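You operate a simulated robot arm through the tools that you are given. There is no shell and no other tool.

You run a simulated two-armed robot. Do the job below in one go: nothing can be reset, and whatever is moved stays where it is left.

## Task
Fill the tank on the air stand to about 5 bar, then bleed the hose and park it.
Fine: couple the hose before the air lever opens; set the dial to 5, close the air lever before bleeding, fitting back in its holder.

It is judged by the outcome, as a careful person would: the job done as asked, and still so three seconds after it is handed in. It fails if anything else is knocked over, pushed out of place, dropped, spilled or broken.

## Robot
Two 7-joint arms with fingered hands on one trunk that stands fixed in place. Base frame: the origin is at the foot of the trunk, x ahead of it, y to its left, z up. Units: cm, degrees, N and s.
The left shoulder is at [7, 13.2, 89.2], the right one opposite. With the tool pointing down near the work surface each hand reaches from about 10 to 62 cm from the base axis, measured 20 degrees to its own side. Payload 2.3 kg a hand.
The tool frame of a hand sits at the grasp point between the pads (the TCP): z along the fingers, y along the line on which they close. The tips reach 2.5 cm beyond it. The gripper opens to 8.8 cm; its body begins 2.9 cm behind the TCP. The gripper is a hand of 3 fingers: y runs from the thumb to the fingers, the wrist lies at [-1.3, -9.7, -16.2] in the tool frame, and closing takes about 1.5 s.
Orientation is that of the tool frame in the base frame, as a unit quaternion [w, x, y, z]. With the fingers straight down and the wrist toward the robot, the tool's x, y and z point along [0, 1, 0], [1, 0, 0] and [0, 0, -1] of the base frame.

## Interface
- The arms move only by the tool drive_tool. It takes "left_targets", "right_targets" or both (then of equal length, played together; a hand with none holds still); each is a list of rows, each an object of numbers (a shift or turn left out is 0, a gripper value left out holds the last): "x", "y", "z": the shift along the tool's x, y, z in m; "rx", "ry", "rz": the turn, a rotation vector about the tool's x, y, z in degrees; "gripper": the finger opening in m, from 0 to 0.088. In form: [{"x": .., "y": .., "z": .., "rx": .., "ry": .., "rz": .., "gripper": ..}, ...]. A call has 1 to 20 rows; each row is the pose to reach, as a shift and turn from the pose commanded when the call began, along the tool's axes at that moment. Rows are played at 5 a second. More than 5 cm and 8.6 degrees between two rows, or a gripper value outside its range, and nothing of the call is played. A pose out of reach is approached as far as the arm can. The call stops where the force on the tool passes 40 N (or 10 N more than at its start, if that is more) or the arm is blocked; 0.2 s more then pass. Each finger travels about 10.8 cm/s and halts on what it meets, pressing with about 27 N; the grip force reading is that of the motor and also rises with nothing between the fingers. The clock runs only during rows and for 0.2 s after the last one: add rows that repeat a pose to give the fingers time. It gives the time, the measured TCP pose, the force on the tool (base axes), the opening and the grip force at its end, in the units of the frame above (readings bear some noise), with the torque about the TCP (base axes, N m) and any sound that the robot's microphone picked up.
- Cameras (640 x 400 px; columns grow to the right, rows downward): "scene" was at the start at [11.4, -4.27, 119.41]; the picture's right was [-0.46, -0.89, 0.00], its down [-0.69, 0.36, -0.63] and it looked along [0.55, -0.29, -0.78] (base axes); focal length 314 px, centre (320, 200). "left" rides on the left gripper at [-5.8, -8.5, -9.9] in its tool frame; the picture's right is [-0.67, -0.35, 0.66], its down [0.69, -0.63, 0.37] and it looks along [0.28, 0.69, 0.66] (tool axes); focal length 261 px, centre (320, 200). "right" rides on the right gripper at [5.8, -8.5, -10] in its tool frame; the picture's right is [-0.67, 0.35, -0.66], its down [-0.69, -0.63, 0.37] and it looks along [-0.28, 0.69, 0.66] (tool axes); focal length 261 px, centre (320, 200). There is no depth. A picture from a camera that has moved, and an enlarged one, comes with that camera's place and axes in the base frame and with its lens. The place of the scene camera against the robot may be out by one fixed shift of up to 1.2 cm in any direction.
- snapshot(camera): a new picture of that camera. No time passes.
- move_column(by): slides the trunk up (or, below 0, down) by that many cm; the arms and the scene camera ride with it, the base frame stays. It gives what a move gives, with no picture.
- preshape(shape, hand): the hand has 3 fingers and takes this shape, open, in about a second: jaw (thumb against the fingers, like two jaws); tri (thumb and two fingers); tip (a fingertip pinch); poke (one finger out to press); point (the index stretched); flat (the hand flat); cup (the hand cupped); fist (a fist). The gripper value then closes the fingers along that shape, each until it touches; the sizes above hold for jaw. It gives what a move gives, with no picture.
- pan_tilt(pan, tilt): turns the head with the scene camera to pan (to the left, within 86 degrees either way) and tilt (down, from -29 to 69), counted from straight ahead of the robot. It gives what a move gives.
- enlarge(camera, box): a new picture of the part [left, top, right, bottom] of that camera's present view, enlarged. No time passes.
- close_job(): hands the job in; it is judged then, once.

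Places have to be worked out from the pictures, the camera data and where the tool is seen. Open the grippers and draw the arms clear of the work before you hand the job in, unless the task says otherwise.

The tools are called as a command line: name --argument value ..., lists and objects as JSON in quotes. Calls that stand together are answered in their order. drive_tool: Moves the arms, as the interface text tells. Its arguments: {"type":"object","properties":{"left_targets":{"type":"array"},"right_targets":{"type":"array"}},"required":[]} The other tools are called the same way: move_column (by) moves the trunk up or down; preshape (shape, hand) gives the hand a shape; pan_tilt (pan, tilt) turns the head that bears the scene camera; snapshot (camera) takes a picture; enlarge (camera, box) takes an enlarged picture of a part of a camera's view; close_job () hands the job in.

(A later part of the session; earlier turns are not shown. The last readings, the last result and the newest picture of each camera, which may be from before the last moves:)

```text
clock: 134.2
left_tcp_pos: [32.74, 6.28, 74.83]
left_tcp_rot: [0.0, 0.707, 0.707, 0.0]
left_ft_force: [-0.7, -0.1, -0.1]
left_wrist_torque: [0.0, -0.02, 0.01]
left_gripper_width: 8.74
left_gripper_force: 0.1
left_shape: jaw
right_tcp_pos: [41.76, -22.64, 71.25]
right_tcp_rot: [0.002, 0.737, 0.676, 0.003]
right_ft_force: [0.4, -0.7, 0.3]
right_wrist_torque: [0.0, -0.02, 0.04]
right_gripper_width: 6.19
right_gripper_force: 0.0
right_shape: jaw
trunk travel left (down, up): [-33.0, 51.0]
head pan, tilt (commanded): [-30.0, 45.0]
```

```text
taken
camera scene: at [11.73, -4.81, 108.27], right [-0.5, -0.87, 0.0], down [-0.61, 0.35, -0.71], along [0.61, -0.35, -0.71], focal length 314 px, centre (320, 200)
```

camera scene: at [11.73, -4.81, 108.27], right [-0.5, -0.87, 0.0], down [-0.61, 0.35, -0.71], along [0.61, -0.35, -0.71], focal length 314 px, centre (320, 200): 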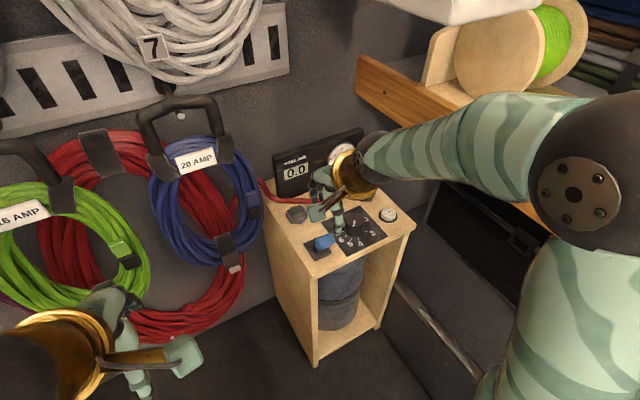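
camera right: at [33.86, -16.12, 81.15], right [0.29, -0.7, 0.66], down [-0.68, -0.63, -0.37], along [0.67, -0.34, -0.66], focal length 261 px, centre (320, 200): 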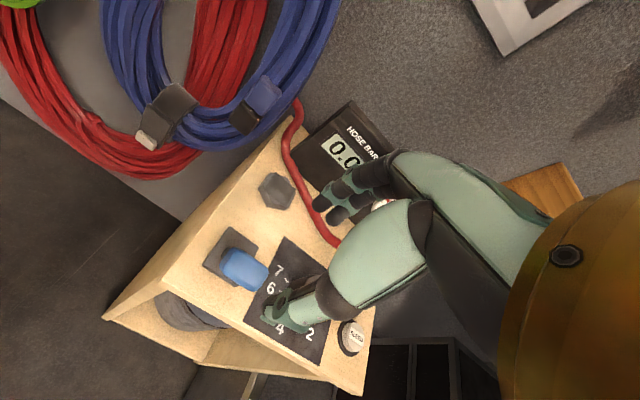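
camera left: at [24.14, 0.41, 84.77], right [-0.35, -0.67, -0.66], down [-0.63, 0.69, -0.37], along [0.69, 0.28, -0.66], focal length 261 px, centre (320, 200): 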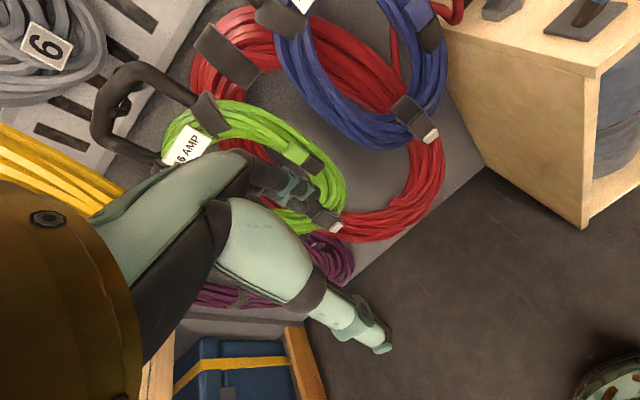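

The hand is above the lever. I'll zoom to place the cap relative to the hand precisely.

enlarge --camera "right" --box '[170, 190, 330, 340]'

enlarge --camera "scene" --box '[260, 130, 420, 280]'

```text
2.67 times, centred on (250, 265) of right
camera zoom: at [33.86, -16.12, 81.15], right [0.29, -0.7, 0.66], down [-0.68, -0.63, -0.37], along [0.67, -0.34, -0.66], focal length 695 px, centre (507, 27)
```

zoom: 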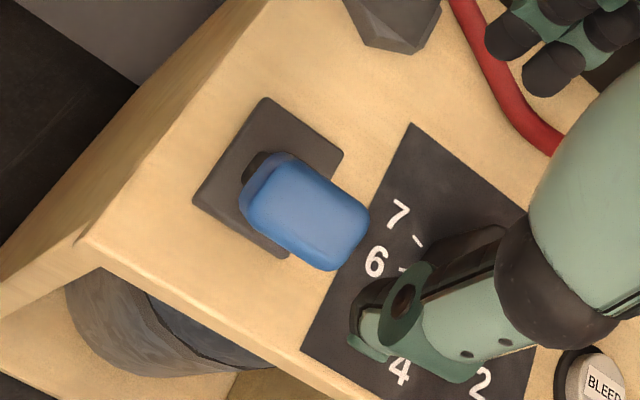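

```text
2.67 times, centred on (340, 205) of scene
camera zoom: at [11.73, -4.81, 108.27], right [-0.5, -0.87, 0.0], down [-0.61, 0.35, -0.71], along [0.61, -0.35, -0.71], focal length 838 px, centre (267, 187)
```

zoom: 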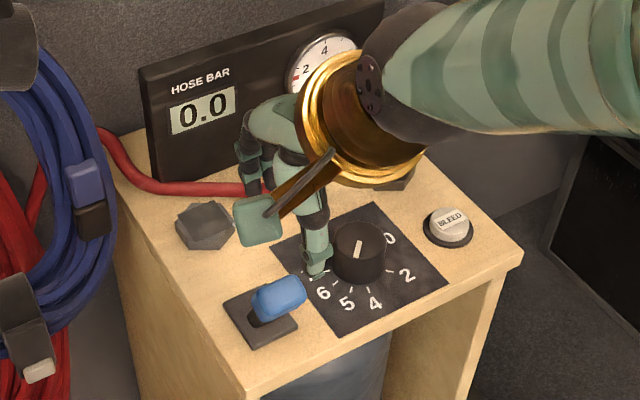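

The scene view gives a second angle on the dial; I'll zoom there to double-check the pointer.

enlarge --camera "scene" --box '[340, 205, 395, 255]'

```text
8.00 times, centred on (368, 230) of scene
camera zoom: at [11.73, -4.81, 108.27], right [-0.5, -0.87, 0.0], down [-0.61, 0.35, -0.71], along [0.61, -0.35, -0.71], focal length 2512 px, centre (-60, -40)
```

zoom: 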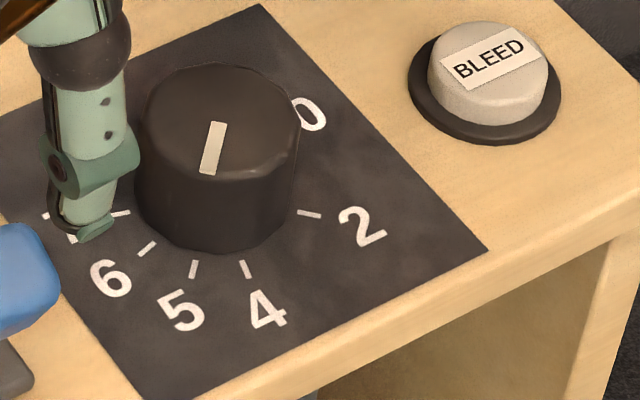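

The second angle confirms the dial at ≈4.95. The lever pivot is at ≈[45.1,-22.55] and the cap at ≈[41.7,-22.4]. I'll narrow the hand to 5.5 cm and lower it to straddle the cap, with fingertips at z≈60.8.

drive_tool --right_targets '[{"gripper": 0.055}, {"gripper": 0.055}, {"z": 0.02, "gripper": 0.055}, {"z": 0.04, "gripper": 0.055}, {"z": 0.055, "gripper": 0.055}, {"z": 0.067, "gripper": 0.055}, {"z": 0.075, "gripper": 0.055}, {"z": 0.079, "gripper": 0.055}, {"z": 0.079, "gripper": 0.055}]'

snapshot --camera "right"

enlarge --camera "scene" --box '[260, 150, 420, 290]'

```text
clock: 136.2
left_tcp_pos: [32.72, 6.44, 74.98]
left_tcp_rot: [-0.001, 0.707, 0.707, 0.0]
left_ft_force: [0.5, 0.0, 0.1]
left_wrist_torque: [0.0, -0.01, 0.0]
left_gripper_width: 8.79
left_gripper_force: 0.0
left_shape: jaw
right_tcp_pos: [41.92, -22.55, 63.24]
right_tcp_rot: [0.002, 0.737, 0.676, 0.002]
right_ft_force: [-0.1, -0.2, 1.0]
right_wrist_torque: [0.01, 0.04, 0.0]
right_gripper_width: 5.54
right_gripper_force: 0.0
right_shape: jaw
trunk travel left (down, up): [-33.0, 51.0]
head pan, tilt (commanded): [-30.0, 45.0]
```

```text
taken
camera right: at [33.92, -16.02, 73.26], right [0.29, -0.7, 0.66], down [-0.68, -0.63, -0.37], along [0.67, -0.34, -0.66], focal length 261 px, centre (320, 200)
```

right: 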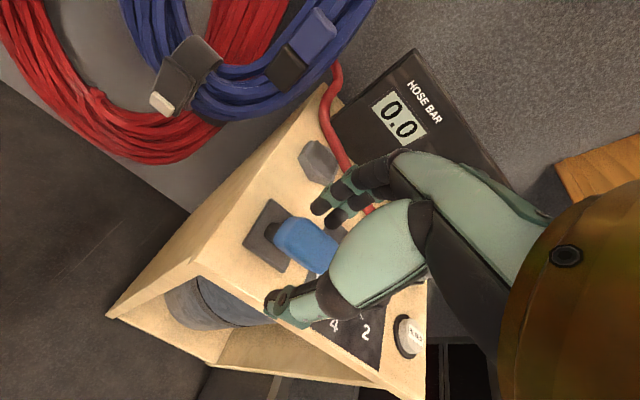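

```text
2.86 times, centred on (340, 220) of scene
camera zoom: at [11.73, -4.81, 108.27], right [-0.5, -0.87, 0.0], down [-0.61, 0.35, -0.71], along [0.61, -0.35, -0.71], focal length 897 px, centre (263, 143)
```

zoom: 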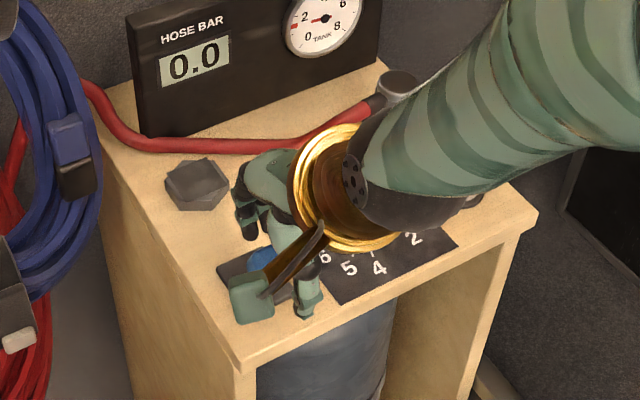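

The cap sits between thumb and fingers. I'll push the lever away (+x) in small rows, listening and watching the readouts.

drive_tool --right_targets '[{"y": 0.008}, {"y": 0.016}, {"y": 0.024}, {"y": 0.032}, {"y": 0.04}, {"y": 0.048}, {"y": 0.054}]'

snapshot --camera "right"

enlarge --camera "scene" --box '[260, 130, 420, 270]'

```text
clock: 137.8
left_tcp_pos: [32.89, 6.2, 74.86]
left_tcp_rot: [-0.001, 0.708, 0.707, 0.0]
left_ft_force: [0.1, 0.6, -0.8]
left_wrist_torque: [0.0, -0.04, -0.02]
left_gripper_width: 8.78
left_gripper_force: 0.0
left_shape: jaw
right_tcp_pos: [47.36, -23.07, 63.27]
right_tcp_rot: [0.002, 0.737, 0.675, 0.002]
right_ft_force: [0.6, 0.4, -0.1]
right_wrist_torque: [-0.03, -0.01, -0.02]
right_gripper_width: 5.52
right_gripper_force: 0.0
right_shape: jaw
trunk travel left (down, up): [-33.0, 51.0]
head pan, tilt (commanded): [-30.0, 45.0]
```

```text
taken
camera right: at [39.37, -16.54, 73.21], right [0.29, -0.7, 0.66], down [-0.68, -0.63, -0.37], along [0.67, -0.34, -0.66], focal length 261 px, centre (320, 200)
```

right: 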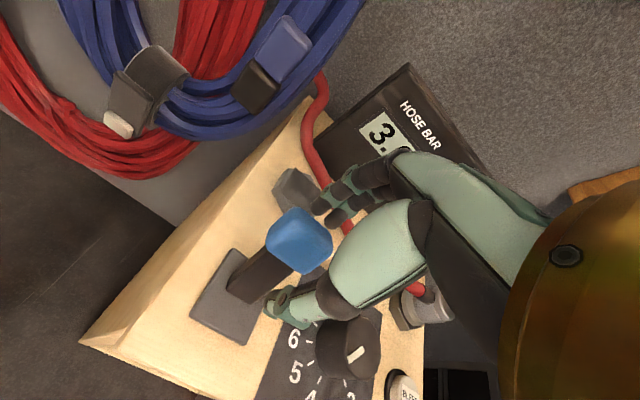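

```text
2.86 times, centred on (340, 200) of scene
camera zoom: at [11.74, -4.81, 108.27], right [-0.5, -0.87, 0.0], down [-0.61, 0.35, -0.71], along [0.61, -0.35, -0.71], focal length 897 px, centre (263, 200)
```

zoom: 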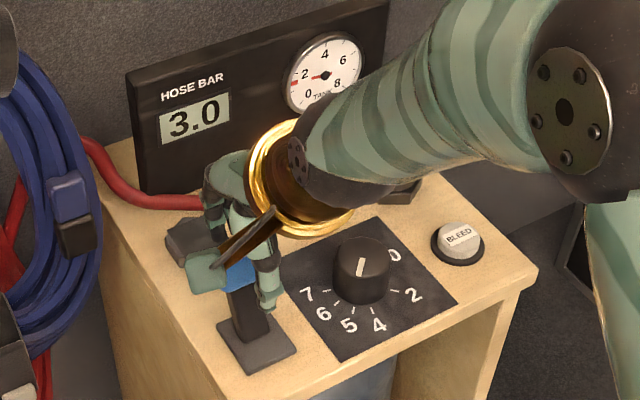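

Air is flowing: HOSE BAR reads 3.0. I'll hold for a second and watch the readouts.

drive_tool --right_targets '[{"y": 0.0}, {"y": 0.0}, {"y": 0.0}, {"y": 0.0}]'

enlarge --camera "scene" --box '[280, 130, 400, 220]'

```text
clock: 138.8
left_tcp_pos: [32.68, 6.39, 74.78]
left_tcp_rot: [0.0, 0.706, 0.708, -0.001]
left_ft_force: [-0.2, 0.3, -0.5]
left_wrist_torque: [0.0, -0.01, -0.01]
left_gripper_width: 8.79
left_gripper_force: 0.0
left_shape: jaw
right_tcp_pos: [47.43, -22.97, 63.33]
right_tcp_rot: [0.002, 0.738, 0.675, 0.001]
right_ft_force: [0.4, 0.1, 0.1]
right_wrist_torque: [0.0, -0.02, 0.01]
right_gripper_width: 5.53
right_gripper_force: 0.0
right_shape: jaw
trunk travel left (down, up): [-33.0, 51.0]
head pan, tilt (commanded): [-30.0, 45.0]
```

```text
4.44 times, centred on (340, 175) of scene
camera zoom: at [11.73, -4.81, 108.27], right [-0.5, -0.87, 0.0], down [-0.61, 0.35, -0.71], along [0.61, -0.35, -0.71], focal length 1396 px, centre (231, 311)
```

zoom: 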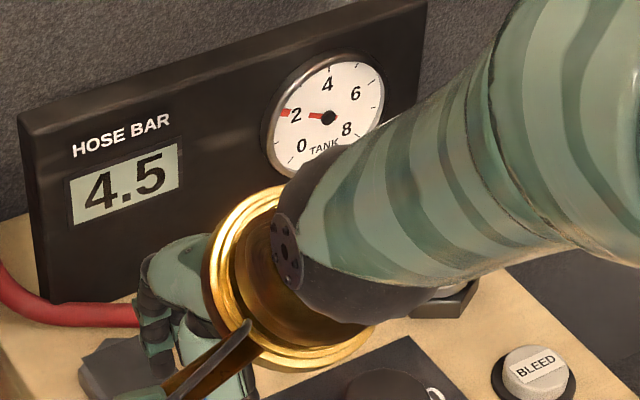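

HOSE reads 4.5 and the tank is rising slowly. I'll keep holding and checking.

drive_tool --right_targets '[{"y": 0.0}, {"y": 0.0}, {"y": 0.0}, {"y": 0.0}, {"y": 0.0}, {"y": 0.0}, {"y": 0.0}, {"y": 0.0}, {"y": 0.0}]'

enlarge --camera "scene" --box '[280, 130, 400, 220]'

```text
clock: 140.8
left_tcp_pos: [32.78, 6.27, 74.74]
left_tcp_rot: [-0.001, 0.707, 0.707, 0.0]
left_ft_force: [0.0, 0.1, -0.1]
left_wrist_torque: [0.0, 0.03, 0.0]
left_gripper_width: 8.75
left_gripper_force: 0.0
left_shape: jaw
right_tcp_pos: [47.31, -23.07, 63.31]
right_tcp_rot: [0.002, 0.737, 0.676, 0.002]
right_ft_force: [-1.1, -0.6, 0.5]
right_wrist_torque: [0.01, 0.04, 0.02]
right_gripper_width: 5.55
right_gripper_force: 0.1
right_shape: jaw
trunk travel left (down, up): [-33.0, 51.0]
head pan, tilt (commanded): [-30.0, 45.0]
```

```text
4.44 times, centred on (340, 175) of scene
camera zoom: at [11.73, -4.81, 108.27], right [-0.5, -0.87, 0.0], down [-0.61, 0.35, -0.71], along [0.61, -0.35, -0.71], focal length 1396 px, centre (231, 311)
```

zoom: 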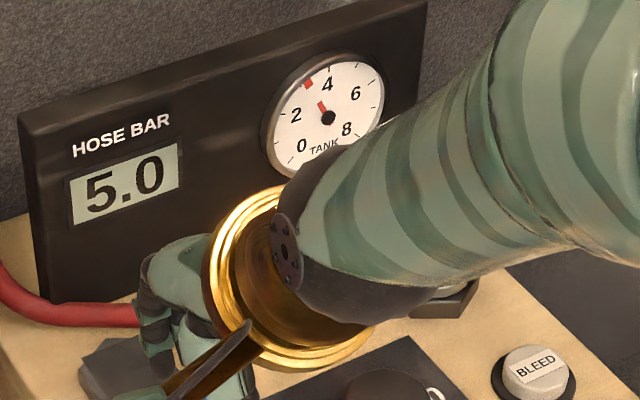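

HOSE reads 5.0, so the regulator is set right, and the tank is at about 3.3. I'll keep waiting.

drive_tool --right_targets '[{"y": 0.0}, {"y": 0.0}, {"y": 0.0}, {"y": 0.0}, {"y": 0.0}, {"y": 0.0}, {"y": 0.0}, {"y": 0.0}, {"y": 0.0}]'

enlarge --camera "scene" --box '[280, 130, 400, 220]'

```text
clock: 142.8
left_tcp_pos: [32.67, 6.35, 74.75]
left_tcp_rot: [-0.001, 0.707, 0.707, 0.0]
left_ft_force: [0.8, 0.6, -0.5]
left_wrist_torque: [0.02, 0.01, -0.03]
left_gripper_width: 8.75
left_gripper_force: 0.0
left_shape: jaw
right_tcp_pos: [47.47, -23.09, 63.42]
right_tcp_rot: [0.002, 0.738, 0.675, 0.002]
right_ft_force: [0.5, -1.0, 0.3]
right_wrist_torque: [0.03, 0.03, -0.01]
right_gripper_width: 5.56
right_gripper_force: 0.0
right_shape: jaw
trunk travel left (down, up): [-33.0, 51.0]
head pan, tilt (commanded): [-30.0, 45.0]
```

```text
4.44 times, centred on (340, 175) of scene
camera zoom: at [11.73, -4.81, 108.27], right [-0.5, -0.87, 0.0], down [-0.61, 0.35, -0.71], along [0.61, -0.35, -0.71], focal length 1396 px, centre (231, 311)
```

zoom: 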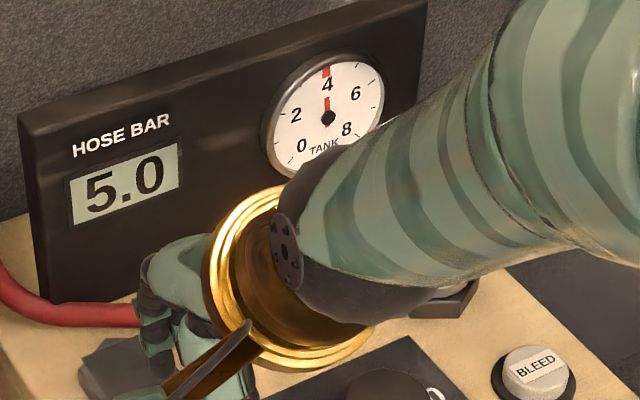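

The tank is at about 4.0 and approaching the regulator setting. I'll wait a few more seconds.

drive_tool --right_targets '[{"y": 0.0}, {"y": 0.0}, {"y": 0.0}, {"y": 0.0}, {"y": 0.0}, {"y": 0.0}, {"y": 0.0}, {"y": 0.0}, {"y": 0.0}, {"y": 0.0}, {"y": 0.0}, {"y": 0.0}, {"y": 0.0}, {"y": 0.0}, {"y": 0.0}]'

enlarge --camera "scene" --box '[280, 130, 400, 220]'

```text
clock: 146.0
left_tcp_pos: [32.67, 6.29, 74.84]
left_tcp_rot: [0.0, 0.707, 0.707, 0.0]
left_ft_force: [0.0, 0.7, 0.0]
left_wrist_torque: [0.01, -0.02, 0.02]
left_gripper_width: 8.73
left_gripper_force: 0.1
left_shape: jaw
right_tcp_pos: [47.38, -23.1, 63.36]
right_tcp_rot: [0.002, 0.738, 0.675, 0.002]
right_ft_force: [0.7, 0.5, -0.2]
right_wrist_torque: [-0.01, 0.02, 0.03]
right_gripper_width: 5.55
right_gripper_force: 0.0
right_shape: jaw
trunk travel left (down, up): [-33.0, 51.0]
head pan, tilt (commanded): [-30.0, 45.0]
```

```text
4.44 times, centred on (340, 175) of scene
camera zoom: at [11.73, -4.81, 108.27], right [-0.5, -0.87, 0.0], down [-0.61, 0.35, -0.71], along [0.61, -0.35, -0.71], focal length 1396 px, centre (231, 311)
```

zoom: 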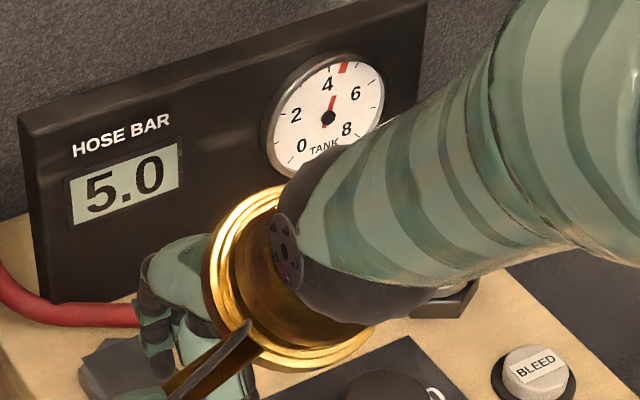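

Tank at about 4.6 and converging. I'll wait longer.

drive_tool --right_targets '[{"y": 0.0}, {"y": 0.0}, {"y": 0.0}, {"y": 0.0}, {"y": 0.0}, {"y": 0.0}, {"y": 0.0}, {"y": 0.0}, {"y": 0.0}, {"y": 0.0}, {"y": 0.0}, {"y": 0.0}, {"y": 0.0}, {"y": 0.0}, {"y": 0.0}, {"y": 0.0}, {"y": 0.0}, {"y": 0.0}, {"y": 0.0}, {"y": 0.0}]'

drive_tool --right_targets '[{"y": 0.0}, {"y": 0.0}, {"y": 0.0}, {"y": 0.0}, {"y": 0.0}, {"y": 0.0}, {"y": 0.0}, {"y": 0.0}, {"y": 0.0}, {"y": 0.0}]'

enlarge --camera "scene" --box '[280, 130, 400, 220]'

```text
clock: 150.2
left_tcp_pos: [32.76, 6.28, 74.79]
left_tcp_rot: [0.0, 0.707, 0.707, 0.0]
left_ft_force: [-0.6, -0.7, -1.1]
left_wrist_torque: [0.03, -0.02, -0.02]
left_gripper_width: 8.73
left_gripper_force: 0.0
left_shape: jaw
right_tcp_pos: [47.28, -23.04, 63.36]
right_tcp_rot: [0.002, 0.738, 0.675, 0.002]
right_ft_force: [-0.3, 0.3, -0.3]
right_wrist_torque: [0.04, -0.02, 0.04]
right_gripper_width: 5.54
right_gripper_force: 0.1
right_shape: jaw
trunk travel left (down, up): [-33.0, 51.0]
head pan, tilt (commanded): [-30.0, 45.0]
```

```text
clock: 152.4
left_tcp_pos: [32.75, 6.42, 74.78]
left_tcp_rot: [0.0, 0.707, 0.707, 0.0]
left_ft_force: [-0.1, -0.1, -0.2]
left_wrist_torque: [-0.01, -0.05, 0.03]
left_gripper_width: 8.76
left_gripper_force: 0.1
left_shape: jaw
right_tcp_pos: [47.34, -23.07, 63.26]
right_tcp_rot: [0.002, 0.737, 0.675, 0.002]
right_ft_force: [0.2, -0.7, 0.1]
right_wrist_torque: [-0.04, -0.01, -0.01]
right_gripper_width: 5.55
right_gripper_force: 0.1
right_shape: jaw
trunk travel left (down, up): [-33.0, 51.0]
head pan, tilt (commanded): [-30.0, 45.0]
```

```text
4.44 times, centred on (340, 175) of scene
camera zoom: at [11.73, -4.81, 108.27], right [-0.5, -0.87, 0.0], down [-0.61, 0.35, -0.71], along [0.61, -0.35, -0.71], focal length 1396 px, centre (231, 311)
```

zoom: 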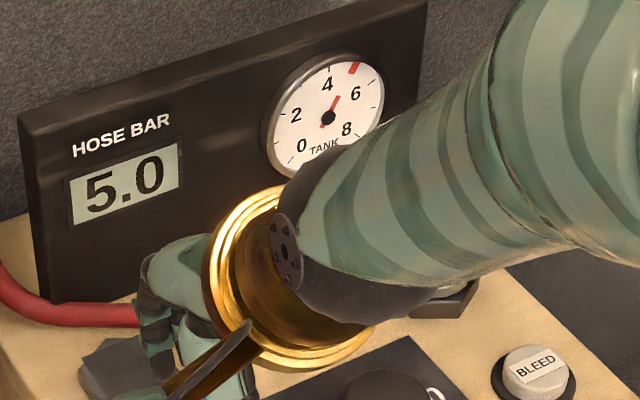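

The tank needle is at 5. Now I'll close the air lever by drawing it back toward me.

drive_tool --right_targets '[{"y": -0.009}, {"y": -0.018}, {"y": -0.027}, {"y": -0.036}, {"y": -0.045}, {"y": -0.054}, {"y": -0.062}, {"y": -0.068}, {"y": -0.072}, {"y": -0.072}]'

snapshot --camera "right"

enlarge --camera "scene" --box '[260, 130, 420, 270]'

```text
clock: 154.6
left_tcp_pos: [32.75, 6.37, 74.83]
left_tcp_rot: [-0.001, 0.707, 0.707, 0.0]
left_ft_force: [0.9, 0.3, 0.2]
left_wrist_torque: [0.03, 0.04, 0.01]
left_gripper_width: 8.77
left_gripper_force: 0.1
left_shape: jaw
right_tcp_pos: [40.16, -22.36, 63.29]
right_tcp_rot: [0.003, 0.737, 0.676, 0.003]
right_ft_force: [7.8, -0.3, 3.8]
right_wrist_torque: [-0.05, -0.23, 0.01]
right_gripper_width: 5.91
right_gripper_force: 0.0
right_shape: jaw
trunk travel left (down, up): [-33.0, 51.0]
head pan, tilt (commanded): [-30.0, 45.0]
```

```text
taken
camera right: at [32.18, -15.94, 73.19], right [0.29, -0.7, 0.66], down [-0.68, -0.63, -0.37], along [0.67, -0.34, -0.66], focal length 261 px, centre (320, 200)
```

right: 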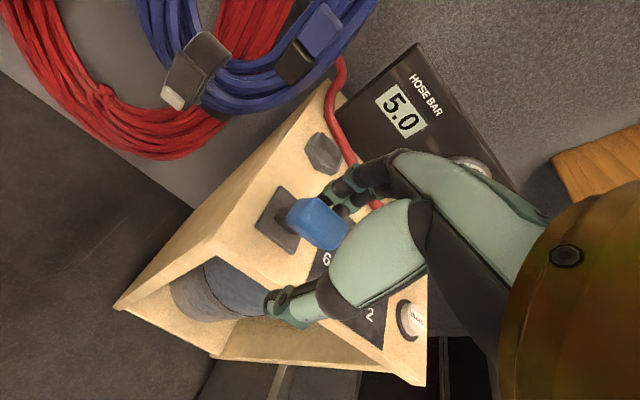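

```text
2.86 times, centred on (340, 200) of scene
camera zoom: at [11.85, -4.79, 108.26], right [-0.5, -0.87, 0.0], down [-0.61, 0.35, -0.71], along [0.61, -0.35, -0.71], focal length 897 px, centre (263, 200)
```

zoom: 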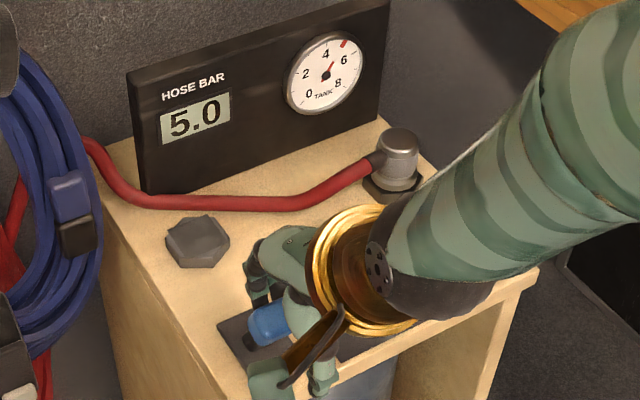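

The lever is back toward me with 8 N at the stop. I'll give it a touch more to make sure it's fully closed, then move the hand off.

drive_tool --right_targets '[{"y": -0.003}, {"y": -0.005}, {"y": -0.005}, {"y": 0.003}, {"y": 0.008}, {"y": 0.012}, {"y": 0.012, "z": -0.02}, {"y": 0.012, "z": -0.045}, {"y": 0.012, "z": -0.075}, {"y": 0.012, "z": -0.085}]'

snapshot --camera "right"

enlarge --camera "scene" --box '[260, 130, 420, 270]'

```text
clock: 156.8
left_tcp_pos: [32.75, 6.27, 74.81]
left_tcp_rot: [0.001, 0.708, 0.707, 0.001]
left_ft_force: [-0.8, -0.2, 0.6]
left_wrist_torque: [0.05, 0.01, 0.0]
left_gripper_width: 8.76
left_gripper_force: 0.0
left_shape: jaw
right_tcp_pos: [41.12, -22.44, 71.74]
right_tcp_rot: [0.002, 0.737, 0.675, 0.002]
right_ft_force: [-0.1, 0.7, 0.7]
right_wrist_torque: [0.02, 0.04, -0.04]
right_gripper_width: 5.56
right_gripper_force: 0.0
right_shape: jaw
trunk travel left (down, up): [-33.0, 51.0]
head pan, tilt (commanded): [-30.0, 45.0]
```

```text
taken
camera right: at [33.14, -15.99, 81.74], right [0.29, -0.7, 0.66], down [-0.68, -0.63, -0.37], along [0.67, -0.34, -0.66], focal length 261 px, centre (320, 200)
```

right: 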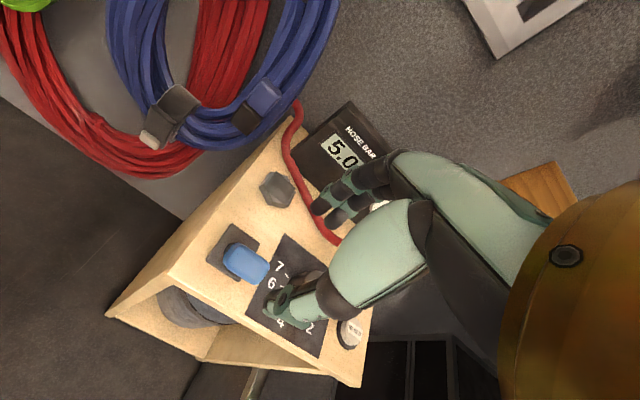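

```text
2.86 times, centred on (340, 200) of scene
camera zoom: at [11.73, -4.81, 108.27], right [-0.5, -0.87, 0.0], down [-0.61, 0.35, -0.71], along [0.61, -0.35, -0.71], focal length 897 px, centre (263, 200)
```

zoom: 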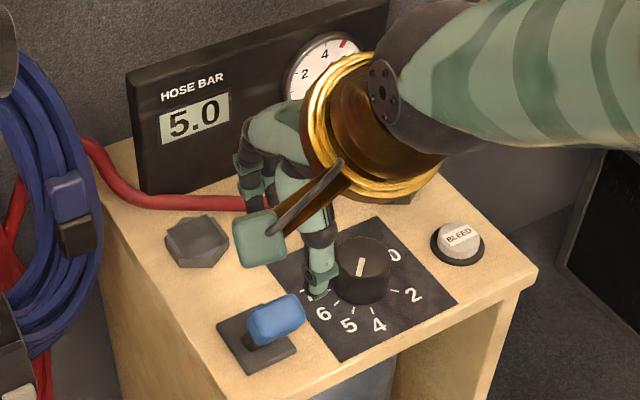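

The lever is back at its original closed tilt, with hose 5.0 and tank about 5. Next I go to the BLEED button (≈[44.75,-40.2], top ≈57) with closed fingers, first stopping above it.

drive_tool --right_targets '[{"x": -0.02, "y": 0.006, "rz": 2, "gripper": 0.03}, {"x": -0.045, "y": 0.013, "rz": 4, "gripper": 0.0}, {"x": -0.07, "y": 0.021, "rz": 6, "gripper": 0.0}, {"x": -0.095, "y": 0.028, "rz": 8, "gripper": 0.0}, {"x": -0.12, "y": 0.036, "rz": 10, "gripper": 0.0}, {"x": -0.145, "y": 0.043, "rz": 12, "gripper": 0.0}, {"x": -0.1738, "y": 0.0514, "rz": 15, "gripper": 0.0}, {"x": -0.1738, "y": 0.0514, "z": 0.02, "rz": 15, "gripper": 0.0}, {"x": -0.1738, "y": 0.0514, "z": 0.045, "rz": 15, "gripper": 0.0}, {"x": -0.1738, "y": 0.0514, "z": 0.045, "rz": 15, "gripper": 0.0}]'

snapshot --camera "right"

enlarge --camera "right" --box '[190, 190, 370, 350]'

```text
clock: 159.0
left_tcp_pos: [32.68, 6.31, 74.82]
left_tcp_rot: [0.0, 0.707, 0.707, 0.0]
left_ft_force: [0.6, 0.2, 0.2]
left_wrist_torque: [0.06, 0.03, 0.0]
left_gripper_width: 8.74
left_gripper_force: 0.1
left_shape: jaw
right_tcp_pos: [44.77, -40.27, 67.35]
right_tcp_rot: [0.001, 0.819, 0.573, 0.002]
right_ft_force: [0.2, 0.8, -0.3]
right_wrist_torque: [-0.01, 0.0, -0.02]
right_gripper_width: 0.0
right_gripper_force: 26.9
right_shape: jaw
trunk travel left (down, up): [-33.0, 51.0]
head pan, tilt (commanded): [-30.0, 45.0]
```

```text
taken
camera right: at [38.74, -31.91, 77.16], right [0.1, -0.75, 0.66], down [-0.82, -0.43, -0.37], along [0.56, -0.51, -0.66], focal length 261 px, centre (320, 200)
```

right: 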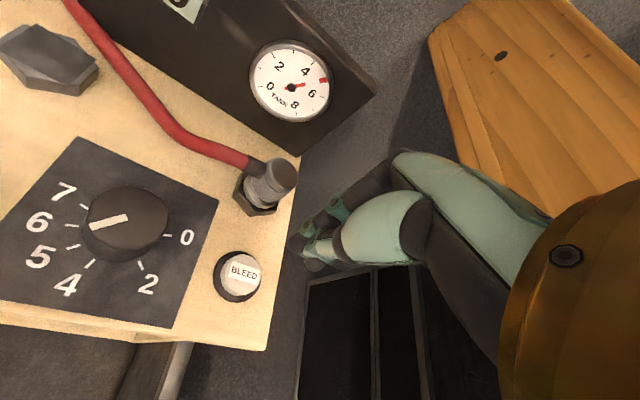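

```text
2.50 times, centred on (280, 270) of right
camera zoom: at [38.74, -31.91, 77.16], right [0.1, -0.75, 0.66], down [-0.82, -0.43, -0.37], along [0.56, -0.51, -0.66], focal length 652 px, centre (420, 25)
```

zoom: 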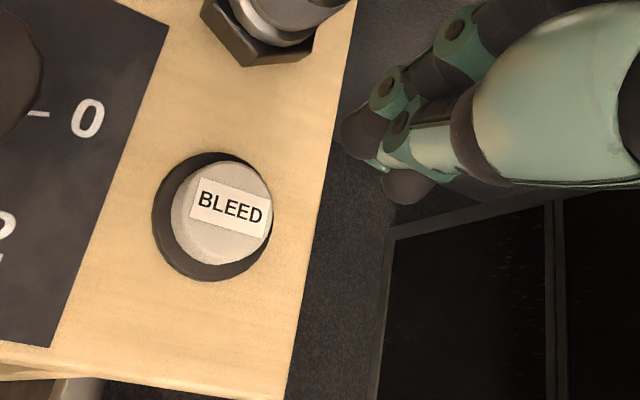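

The closed fingertips are nearly over BLEED. I'll nudge 0.2 cm and lower until it's pressed, watching the force.

drive_tool --right_targets '[{"x": -0.0008, "y": 0.0017, "z": 0.02}, {"x": -0.0008, "y": 0.0017, "z": 0.045}, {"x": -0.0008, "y": 0.0017, "z": 0.062}, {"x": -0.0008, "y": 0.0017, "z": 0.07}, {"x": -0.0008, "y": 0.0017, "z": 0.075}, {"x": -0.0008, "y": 0.0017, "z": 0.078}]'

enlarge --camera "scene" --box '[260, 130, 420, 270]'

snapshot --camera "right"

```text
clock: 160.4
left_tcp_pos: [32.71, 6.31, 74.86]
left_tcp_rot: [0.0, 0.708, 0.707, 0.0]
left_ft_force: [-0.6, 0.1, 0.6]
left_wrist_torque: [0.0, 0.01, -0.01]
left_gripper_width: 8.76
left_gripper_force: 0.1
left_shape: jaw
right_tcp_pos: [45.05, -40.35, 59.57]
right_tcp_rot: [0.002, 0.819, 0.574, 0.002]
right_ft_force: [0.7, -0.1, 1.9]
right_wrist_torque: [-0.02, -0.02, 0.03]
right_gripper_width: 0.0
right_gripper_force: 26.9
right_shape: jaw
trunk travel left (down, up): [-33.0, 51.0]
head pan, tilt (commanded): [-30.0, 45.0]
heard: click
```

```text
2.86 times, centred on (340, 200) of scene
camera zoom: at [11.7, -4.79, 108.28], right [-0.5, -0.87, 0.0], down [-0.61, 0.35, -0.71], along [0.61, -0.35, -0.71], focal length 897 px, centre (263, 200)
```

zoom: 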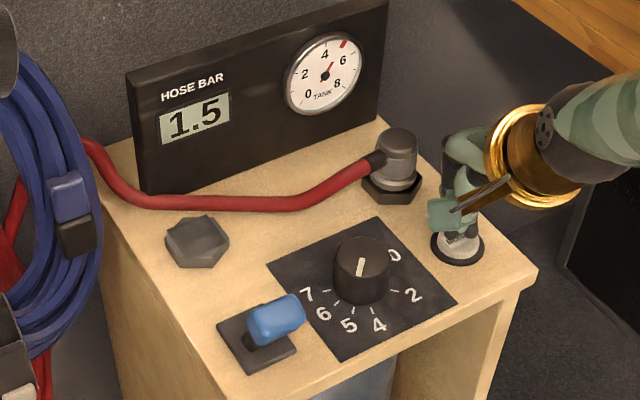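

```text
taken
camera right: at [39.01, -32.04, 69.47], right [0.09, -0.75, 0.66], down [-0.82, -0.43, -0.37], along [0.56, -0.51, -0.66], focal length 261 px, centre (320, 200)
```

right: 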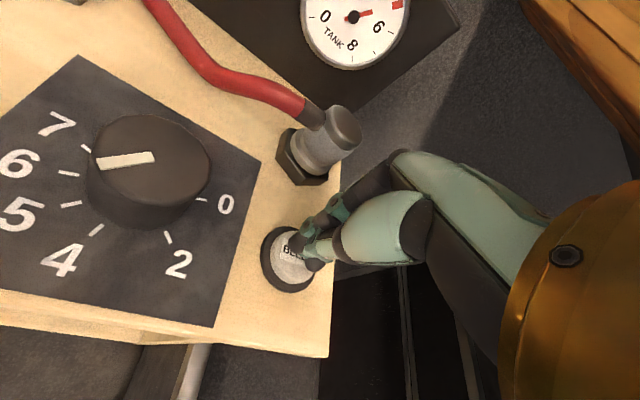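

A click was heard and HOSE BAR has dropped to 1.5 while the tank stays at about 5. I'll hold the press until it reaches zero.

drive_tool --right_targets '[{"z": 0.001}, {"z": 0.001}, {"z": 0.001}, {"z": 0.001}, {"z": 0.001}, {"z": 0.001}, {"z": 0.001}, {"z": 0.001}, {"z": 0.001}, {"z": 0.001}, {"z": 0.001}, {"z": 0.001}]'

enlarge --camera "scene" --box '[260, 130, 420, 270]'

```text
clock: 163.0
left_tcp_pos: [32.55, 6.36, 74.77]
left_tcp_rot: [0.0, 0.707, 0.707, 0.0]
left_ft_force: [0.8, 0.3, -0.1]
left_wrist_torque: [0.04, 0.0, -0.02]
left_gripper_width: 8.76
left_gripper_force: 0.0
left_shape: jaw
right_tcp_pos: [45.06, -40.42, 59.36]
right_tcp_rot: [0.004, 0.819, 0.574, 0.003]
right_ft_force: [0.4, 0.8, 2.9]
right_wrist_torque: [0.0, -0.02, 0.01]
right_gripper_width: 0.0
right_gripper_force: 26.9
right_shape: jaw
trunk travel left (down, up): [-33.0, 51.0]
head pan, tilt (commanded): [-30.0, 45.0]
```

```text
2.86 times, centred on (340, 200) of scene
camera zoom: at [11.7, -4.76, 108.28], right [-0.5, -0.87, 0.0], down [-0.61, 0.35, -0.71], along [0.61, -0.35, -0.71], focal length 897 px, centre (263, 200)
```

zoom: 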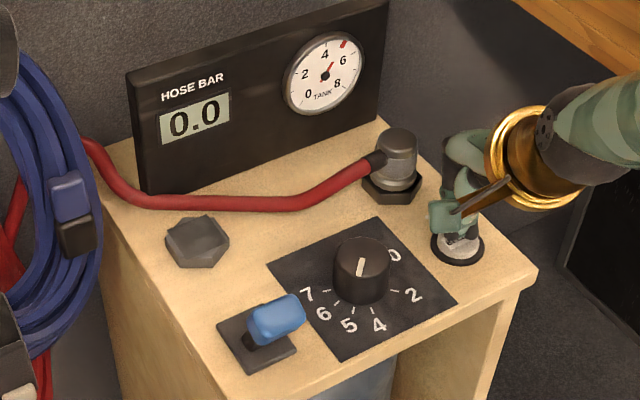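

HOSE BAR is 0.0 and the tank is still at about 5. I'll release the button, rise, open the hand, and move above the coupled fitting at -12° yaw, the same yaw that I need at the holder.

drive_tool --right_targets '[{"z": -0.02}, {"z": -0.05}, {"z": -0.085}, {"z": -0.085, "gripper": 0.025}, {"x": 0.009, "y": 0.018, "z": -0.085, "rz": -2, "gripper": 0.05}, {"x": 0.018, "y": 0.036, "z": -0.085, "rz": -4, "gripper": 0.05}, {"x": 0.027, "y": 0.054, "z": -0.085, "rz": -6, "gripper": 0.05}, {"x": 0.036, "y": 0.0726, "z": -0.085, "rz": -8, "gripper": 0.05}, {"x": 0.036, "y": 0.0726, "z": -0.085, "rz": -8, "gripper": 0.05}]'

enlarge --camera "right" --box '[170, 170, 350, 330]'

enlarge --camera "scene" --box '[260, 130, 420, 270]'

```text
clock: 165.0
left_tcp_pos: [32.75, 6.37, 74.9]
left_tcp_rot: [-0.001, 0.707, 0.707, 0.001]
left_ft_force: [0.6, -0.6, 0.1]
left_wrist_torque: [0.01, -0.04, 0.01]
left_gripper_width: 8.76
left_gripper_force: 0.0
left_shape: jaw
right_tcp_pos: [53.05, -39.53, 68.06]
right_tcp_rot: [0.002, 0.776, 0.63, 0.001]
right_ft_force: [0.3, 0.2, -0.4]
right_wrist_torque: [-0.02, -0.02, 0.01]
right_gripper_width: 4.96
right_gripper_force: 0.0
right_shape: jaw
trunk travel left (down, up): [-33.0, 51.0]
head pan, tilt (commanded): [-30.0, 45.0]
```

```text
2.50 times, centred on (260, 250) of right
camera zoom: at [46.01, -32.01, 77.9], right [0.2, -0.73, 0.66], down [-0.76, -0.54, -0.37], along [0.62, -0.42, -0.66], focal length 652 px, centre (470, 75)
```

zoom: 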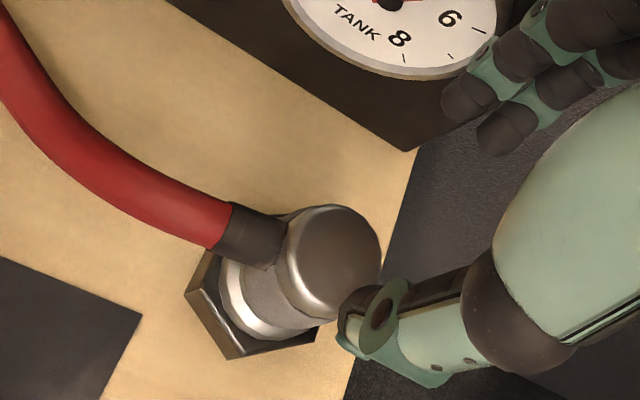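

```text
2.86 times, centred on (340, 200) of scene
camera zoom: at [11.72, -4.82, 108.28], right [-0.5, -0.87, 0.0], down [-0.61, 0.35, -0.71], along [0.61, -0.35, -0.71], focal length 897 px, centre (263, 200)
```

zoom: 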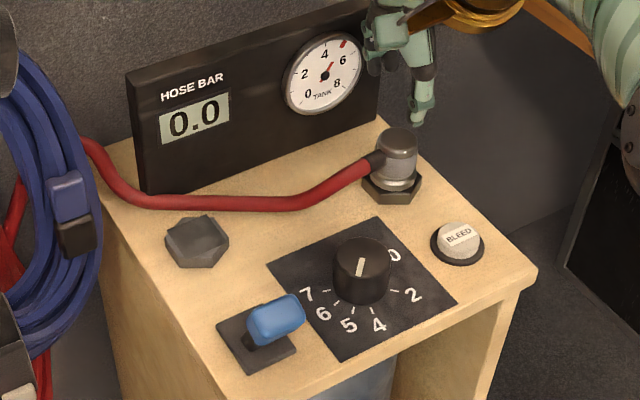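

The scene is clear: hose 0.0, tank ≈5, lever closed. The arm posture has changed, so I'll check the full view for shelf clearance before descending.

pan_tilt --pan -40 --tilt 38

snapshot --camera "scene"

```text
clock: 165.8
left_tcp_pos: [32.74, 6.31, 74.82]
left_tcp_rot: [-0.001, 0.707, 0.707, 0.0]
left_ft_force: [0.2, 0.8, 0.9]
left_wrist_torque: [-0.01, 0.01, 0.04]
left_gripper_width: 8.75
left_gripper_force: 0.0
left_shape: jaw
right_tcp_pos: [53.11, -39.37, 68.01]
right_tcp_rot: [0.002, 0.777, 0.63, 0.001]
right_ft_force: [0.6, -0.1, -0.2]
right_wrist_torque: [0.01, 0.02, -0.03]
right_gripper_width: 4.96
right_gripper_force: 0.1
right_shape: jaw
trunk travel left (down, up): [-33.0, 51.0]
head pan, tilt (commanded): [-40.0, 38.0]
```

```text
taken
camera scene: at [11.31, -6.29, 109.29], right [-0.64, -0.77, 0.0], down [-0.47, 0.4, -0.79], along [0.6, -0.51, -0.62], focal length 314 px, centre (320, 200)
```

scene: 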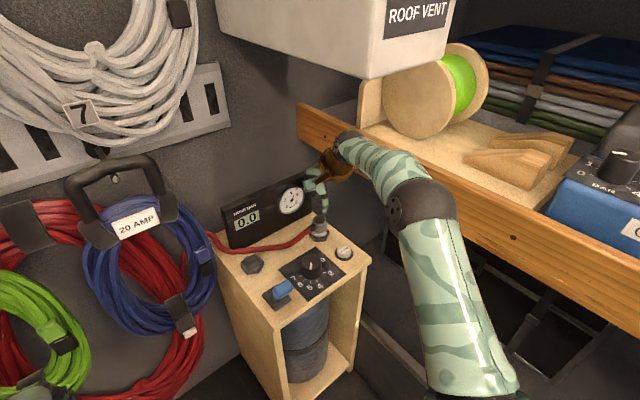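

The elbow is now on the right but several cm away from the shelf. I'll descend 4 cm and re-check both clearance and centring.

drive_tool --right_targets '[{"z": 0.01}, {"z": 0.02}, {"z": 0.025}]'

snapshot --camera "scene"

enlarge --camera "right" --box '[200, 190, 360, 330]'

```text
clock: 166.6
left_tcp_pos: [32.71, 6.33, 74.78]
left_tcp_rot: [0.0, 0.707, 0.707, 0.0]
left_ft_force: [-0.1, 0.1, -0.3]
left_wrist_torque: [0.01, -0.02, 0.04]
left_gripper_width: 8.75
left_gripper_force: 0.1
left_shape: jaw
right_tcp_pos: [53.26, -39.44, 65.45]
right_tcp_rot: [0.001, 0.777, 0.63, 0.002]
right_ft_force: [-0.3, 0.5, 0.3]
right_wrist_torque: [-0.01, 0.02, 0.0]
right_gripper_width: 4.95
right_gripper_force: 0.0
right_shape: jaw
trunk travel left (down, up): [-33.0, 51.0]
head pan, tilt (commanded): [-40.0, 38.0]
```

```text
taken
camera scene: at [11.31, -6.3, 109.3], right [-0.64, -0.77, 0.0], down [-0.47, 0.4, -0.79], along [0.6, -0.51, -0.62], focal length 314 px, centre (320, 200)
```

scene: 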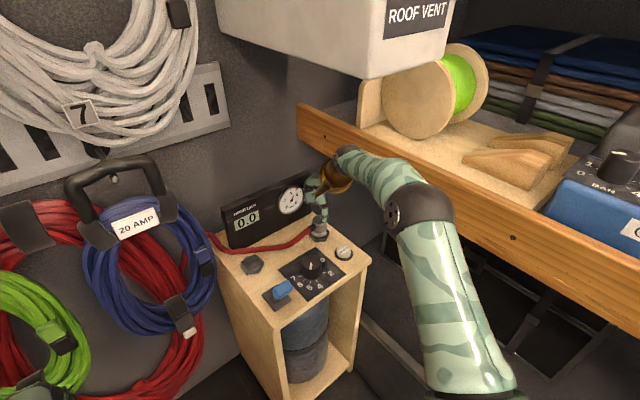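

```text
2.86 times, centred on (280, 260) of right
camera zoom: at [46.05, -32.07, 75.36], right [0.2, -0.73, 0.66], down [-0.76, -0.54, -0.37], along [0.62, -0.42, -0.66], focal length 745 px, centre (434, 29)
```

zoom: 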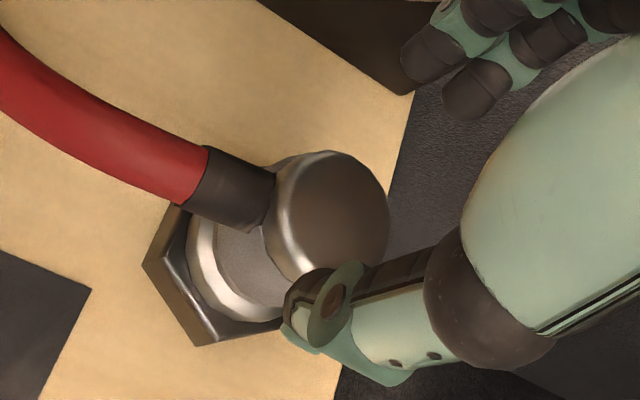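

The fitting is about 0.2 cm nearer to me than the hand's centre, so I'll correct that and descend to grasp height z≈60.3.

drive_tool --right_targets '[{"x": -0.0014, "y": -0.0018, "z": 0.01}, {"x": -0.0014, "y": -0.0018, "z": 0.025}, {"x": -0.0014, "y": -0.0018, "z": 0.04}, {"x": -0.0014, "y": -0.0018, "z": 0.0515}, {"x": -0.0014, "y": -0.0018, "z": 0.0515}]'

enlarge --camera "right" --box '[230, 180, 370, 300]'

snapshot --camera "scene"

```text
clock: 167.8
left_tcp_pos: [32.69, 6.29, 74.89]
left_tcp_rot: [0.0, 0.707, 0.707, 0.001]
left_ft_force: [-0.5, -0.1, 0.4]
left_wrist_torque: [0.0, -0.01, -0.03]
left_gripper_width: 8.76
left_gripper_force: 0.1
left_shape: jaw
right_tcp_pos: [52.79, -39.56, 60.29]
right_tcp_rot: [0.002, 0.777, 0.63, 0.002]
right_ft_force: [-0.9, 0.8, 0.5]
right_wrist_torque: [-0.01, -0.02, 0.0]
right_gripper_width: 4.98
right_gripper_force: 0.1
right_shape: jaw
trunk travel left (down, up): [-33.0, 51.0]
head pan, tilt (commanded): [-40.0, 38.0]
```

```text
3.33 times, centred on (300, 240) of right
camera zoom: at [45.75, -32.09, 70.26], right [0.2, -0.73, 0.66], down [-0.76, -0.54, -0.37], along [0.62, -0.42, -0.66], focal length 869 px, centre (387, 67)
```

zoom: 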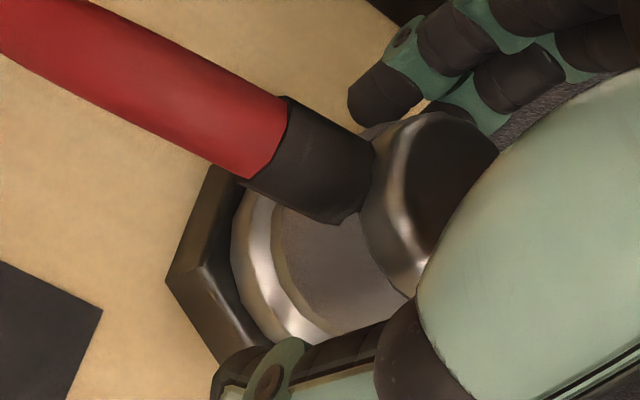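

```text
taken
camera scene: at [11.3, -6.3, 109.3], right [-0.64, -0.77, 0.0], down [-0.47, 0.4, -0.79], along [0.6, -0.51, -0.62], focal length 314 px, centre (320, 200)
```

scene: 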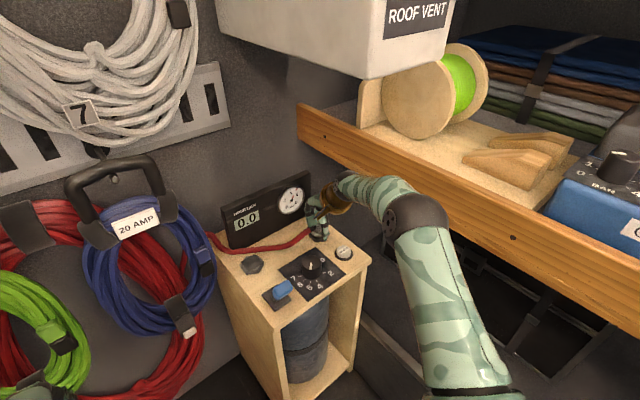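

The arm clears the shelf and the fitting is centred in the open hand. Closing on it now.

drive_tool --right_targets '[{"gripper": 0.035}, {"gripper": 0.025}, {"gripper": 0.015}, {"gripper": 0.015}, {"gripper": 0.015}, {"gripper": 0.015}, {"gripper": 0.015}]'

```text
clock: 169.3
left_tcp_pos: [32.79, 6.43, 74.86]
left_tcp_rot: [0.0, 0.707, 0.707, 0.0]
left_ft_force: [0.6, 1.1, 0.0]
left_wrist_torque: [-0.02, -0.05, 0.0]
left_gripper_width: 8.75
left_gripper_force: 0.0
left_shape: jaw
right_tcp_pos: [52.97, -39.48, 60.25]
right_tcp_rot: [0.002, 0.777, 0.629, 0.002]
right_ft_force: [0.3, 1.9, -1.5]
right_wrist_torque: [0.05, -0.04, 0.04]
right_gripper_width: 2.41
right_gripper_force: 26.8
right_shape: jaw
trunk travel left (down, up): [-33.0, 51.0]
head pan, tilt (commanded): [-40.0, 38.0]
```

Solid centred grip (2.41 cm) with little side force. Now pulling straight up slowly to uncouple.

drive_tool --right_targets '[{"z": -0.002}, {"z": -0.004}, {"z": -0.006}, {"z": -0.008}, {"z": -0.01}]'

```text
clock: 170.6
left_tcp_pos: [32.77, 6.34, 74.81]
left_tcp_rot: [-0.001, 0.707, 0.707, 0.0]
left_ft_force: [0.2, -0.9, 0.2]
left_wrist_torque: [-0.03, 0.01, -0.01]
left_gripper_width: 8.77
left_gripper_force: 0.0
left_shape: jaw
right_tcp_pos: [52.94, -39.6, 61.37]
right_tcp_rot: [0.002, 0.778, 0.629, 0.002]
right_ft_force: [-0.4, 0.8, -0.6]
right_wrist_torque: [-0.02, 0.01, -0.01]
right_gripper_width: 2.39
right_gripper_force: 26.8
right_shape: jaw
trunk travel left (down, up): [-33.0, 51.0]
head pan, tilt (commanded): [-40.0, 38.0]
heard: snap
```

Snap: it's uncoupled. I'll lift to the reference height and check how the fitting sits in the hand.

drive_tool --right_targets '[{"z": -0.006}, {"z": -0.0115}, {"z": -0.0115}]'

enlarge --camera "right" --box '[200, 200, 360, 340]'

```text
clock: 171.3
left_tcp_pos: [32.64, 6.28, 74.81]
left_tcp_rot: [0.001, 0.707, 0.707, 0.0]
left_ft_force: [0.7, 0.5, 0.6]
left_wrist_torque: [0.02, 0.0, 0.01]
left_gripper_width: 8.77
left_gripper_force: 0.0
left_shape: jaw
right_tcp_pos: [53.07, -39.55, 62.49]
right_tcp_rot: [0.001, 0.776, 0.63, 0.002]
right_ft_force: [0.0, 0.5, -0.8]
right_wrist_torque: [-0.03, -0.02, 0.02]
right_gripper_width: 2.39
right_gripper_force: 26.8
right_shape: jaw
trunk travel left (down, up): [-33.0, 51.0]
head pan, tilt (commanded): [-40.0, 38.0]
```

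```text
2.86 times, centred on (280, 270) of right
camera zoom: at [45.78, -32.11, 72.37], right [0.2, -0.73, 0.66], down [-0.76, -0.54, -0.37], along [0.62, -0.42, -0.66], focal length 745 px, centre (434, 0)
```

zoom: 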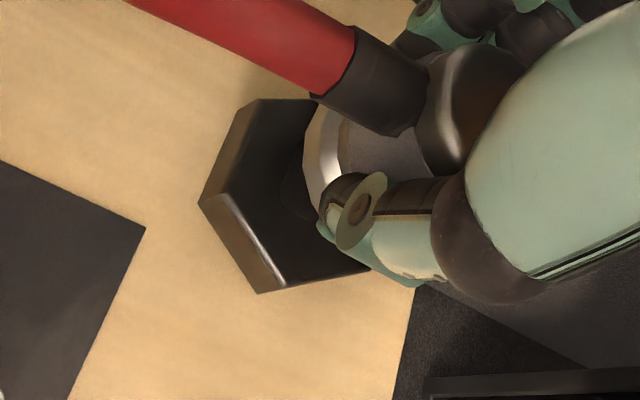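

No slip this time: the fitting is at its nominal place in the hand. This view at the true latched alignment also gives me an exact reference for where a hex must appear. By that reference the grey holder's seat should be at TCP ≈[54.8,-22.5]. I'll lift and carry the fitting there at constant yaw.

drive_tool --right_targets '[{"z": -0.012}, {"z": -0.025}, {"x": 0.025, "y": -0.0025, "z": -0.025}, {"x": 0.05, "y": -0.005, "z": -0.025}, {"x": 0.075, "y": -0.0075, "z": -0.025}, {"x": 0.1, "y": -0.0105, "z": -0.025}, {"x": 0.125, "y": -0.013, "z": -0.025}, {"x": 0.15, "y": -0.0155, "z": -0.025}, {"x": 0.17, "y": -0.0177, "z": -0.025}, {"x": 0.17, "y": -0.0177, "z": -0.025}]'

snapshot --camera "scene"

enlarge --camera "right" --box '[200, 200, 360, 340]'

```text
clock: 173.6
left_tcp_pos: [32.57, 6.3, 74.72]
left_tcp_rot: [0.0, 0.707, 0.707, 0.0]
left_ft_force: [0.0, -0.3, 0.8]
left_wrist_torque: [-0.03, 0.03, -0.01]
left_gripper_width: 8.76
left_gripper_force: 0.1
left_shape: jaw
right_tcp_pos: [54.9, -22.53, 64.78]
right_tcp_rot: [0.001, 0.777, 0.63, 0.002]
right_ft_force: [0.3, -0.7, -0.6]
right_wrist_torque: [0.01, 0.01, 0.0]
right_gripper_width: 2.38
right_gripper_force: 27.2
right_shape: jaw
trunk travel left (down, up): [-33.0, 51.0]
head pan, tilt (commanded): [-40.0, 38.0]
```

```text
taken
camera scene: at [11.32, -6.31, 109.29], right [-0.64, -0.77, 0.0], down [-0.47, 0.4, -0.79], along [0.6, -0.51, -0.62], focal length 314 px, centre (320, 200)
```

scene: 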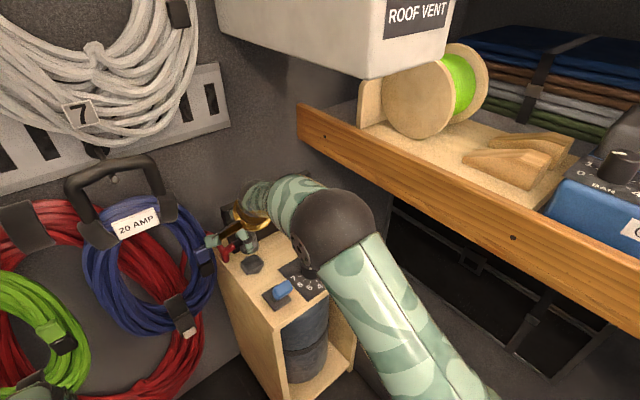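

```text
2.86 times, centred on (280, 270) of right
camera zoom: at [47.71, -15.17, 74.75], right [0.2, -0.73, 0.66], down [-0.76, -0.54, -0.37], along [0.62, -0.42, -0.66], focal length 745 px, centre (434, 0)
```

zoom: 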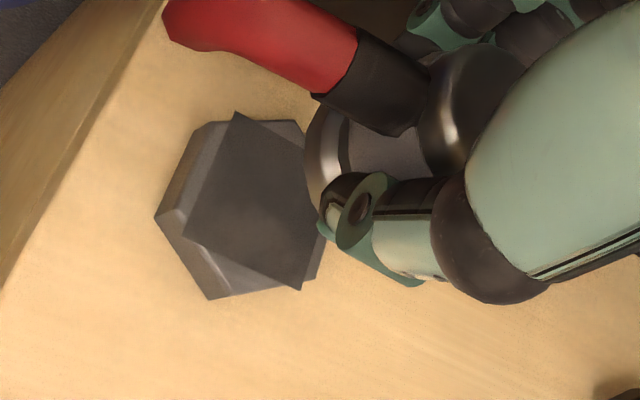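

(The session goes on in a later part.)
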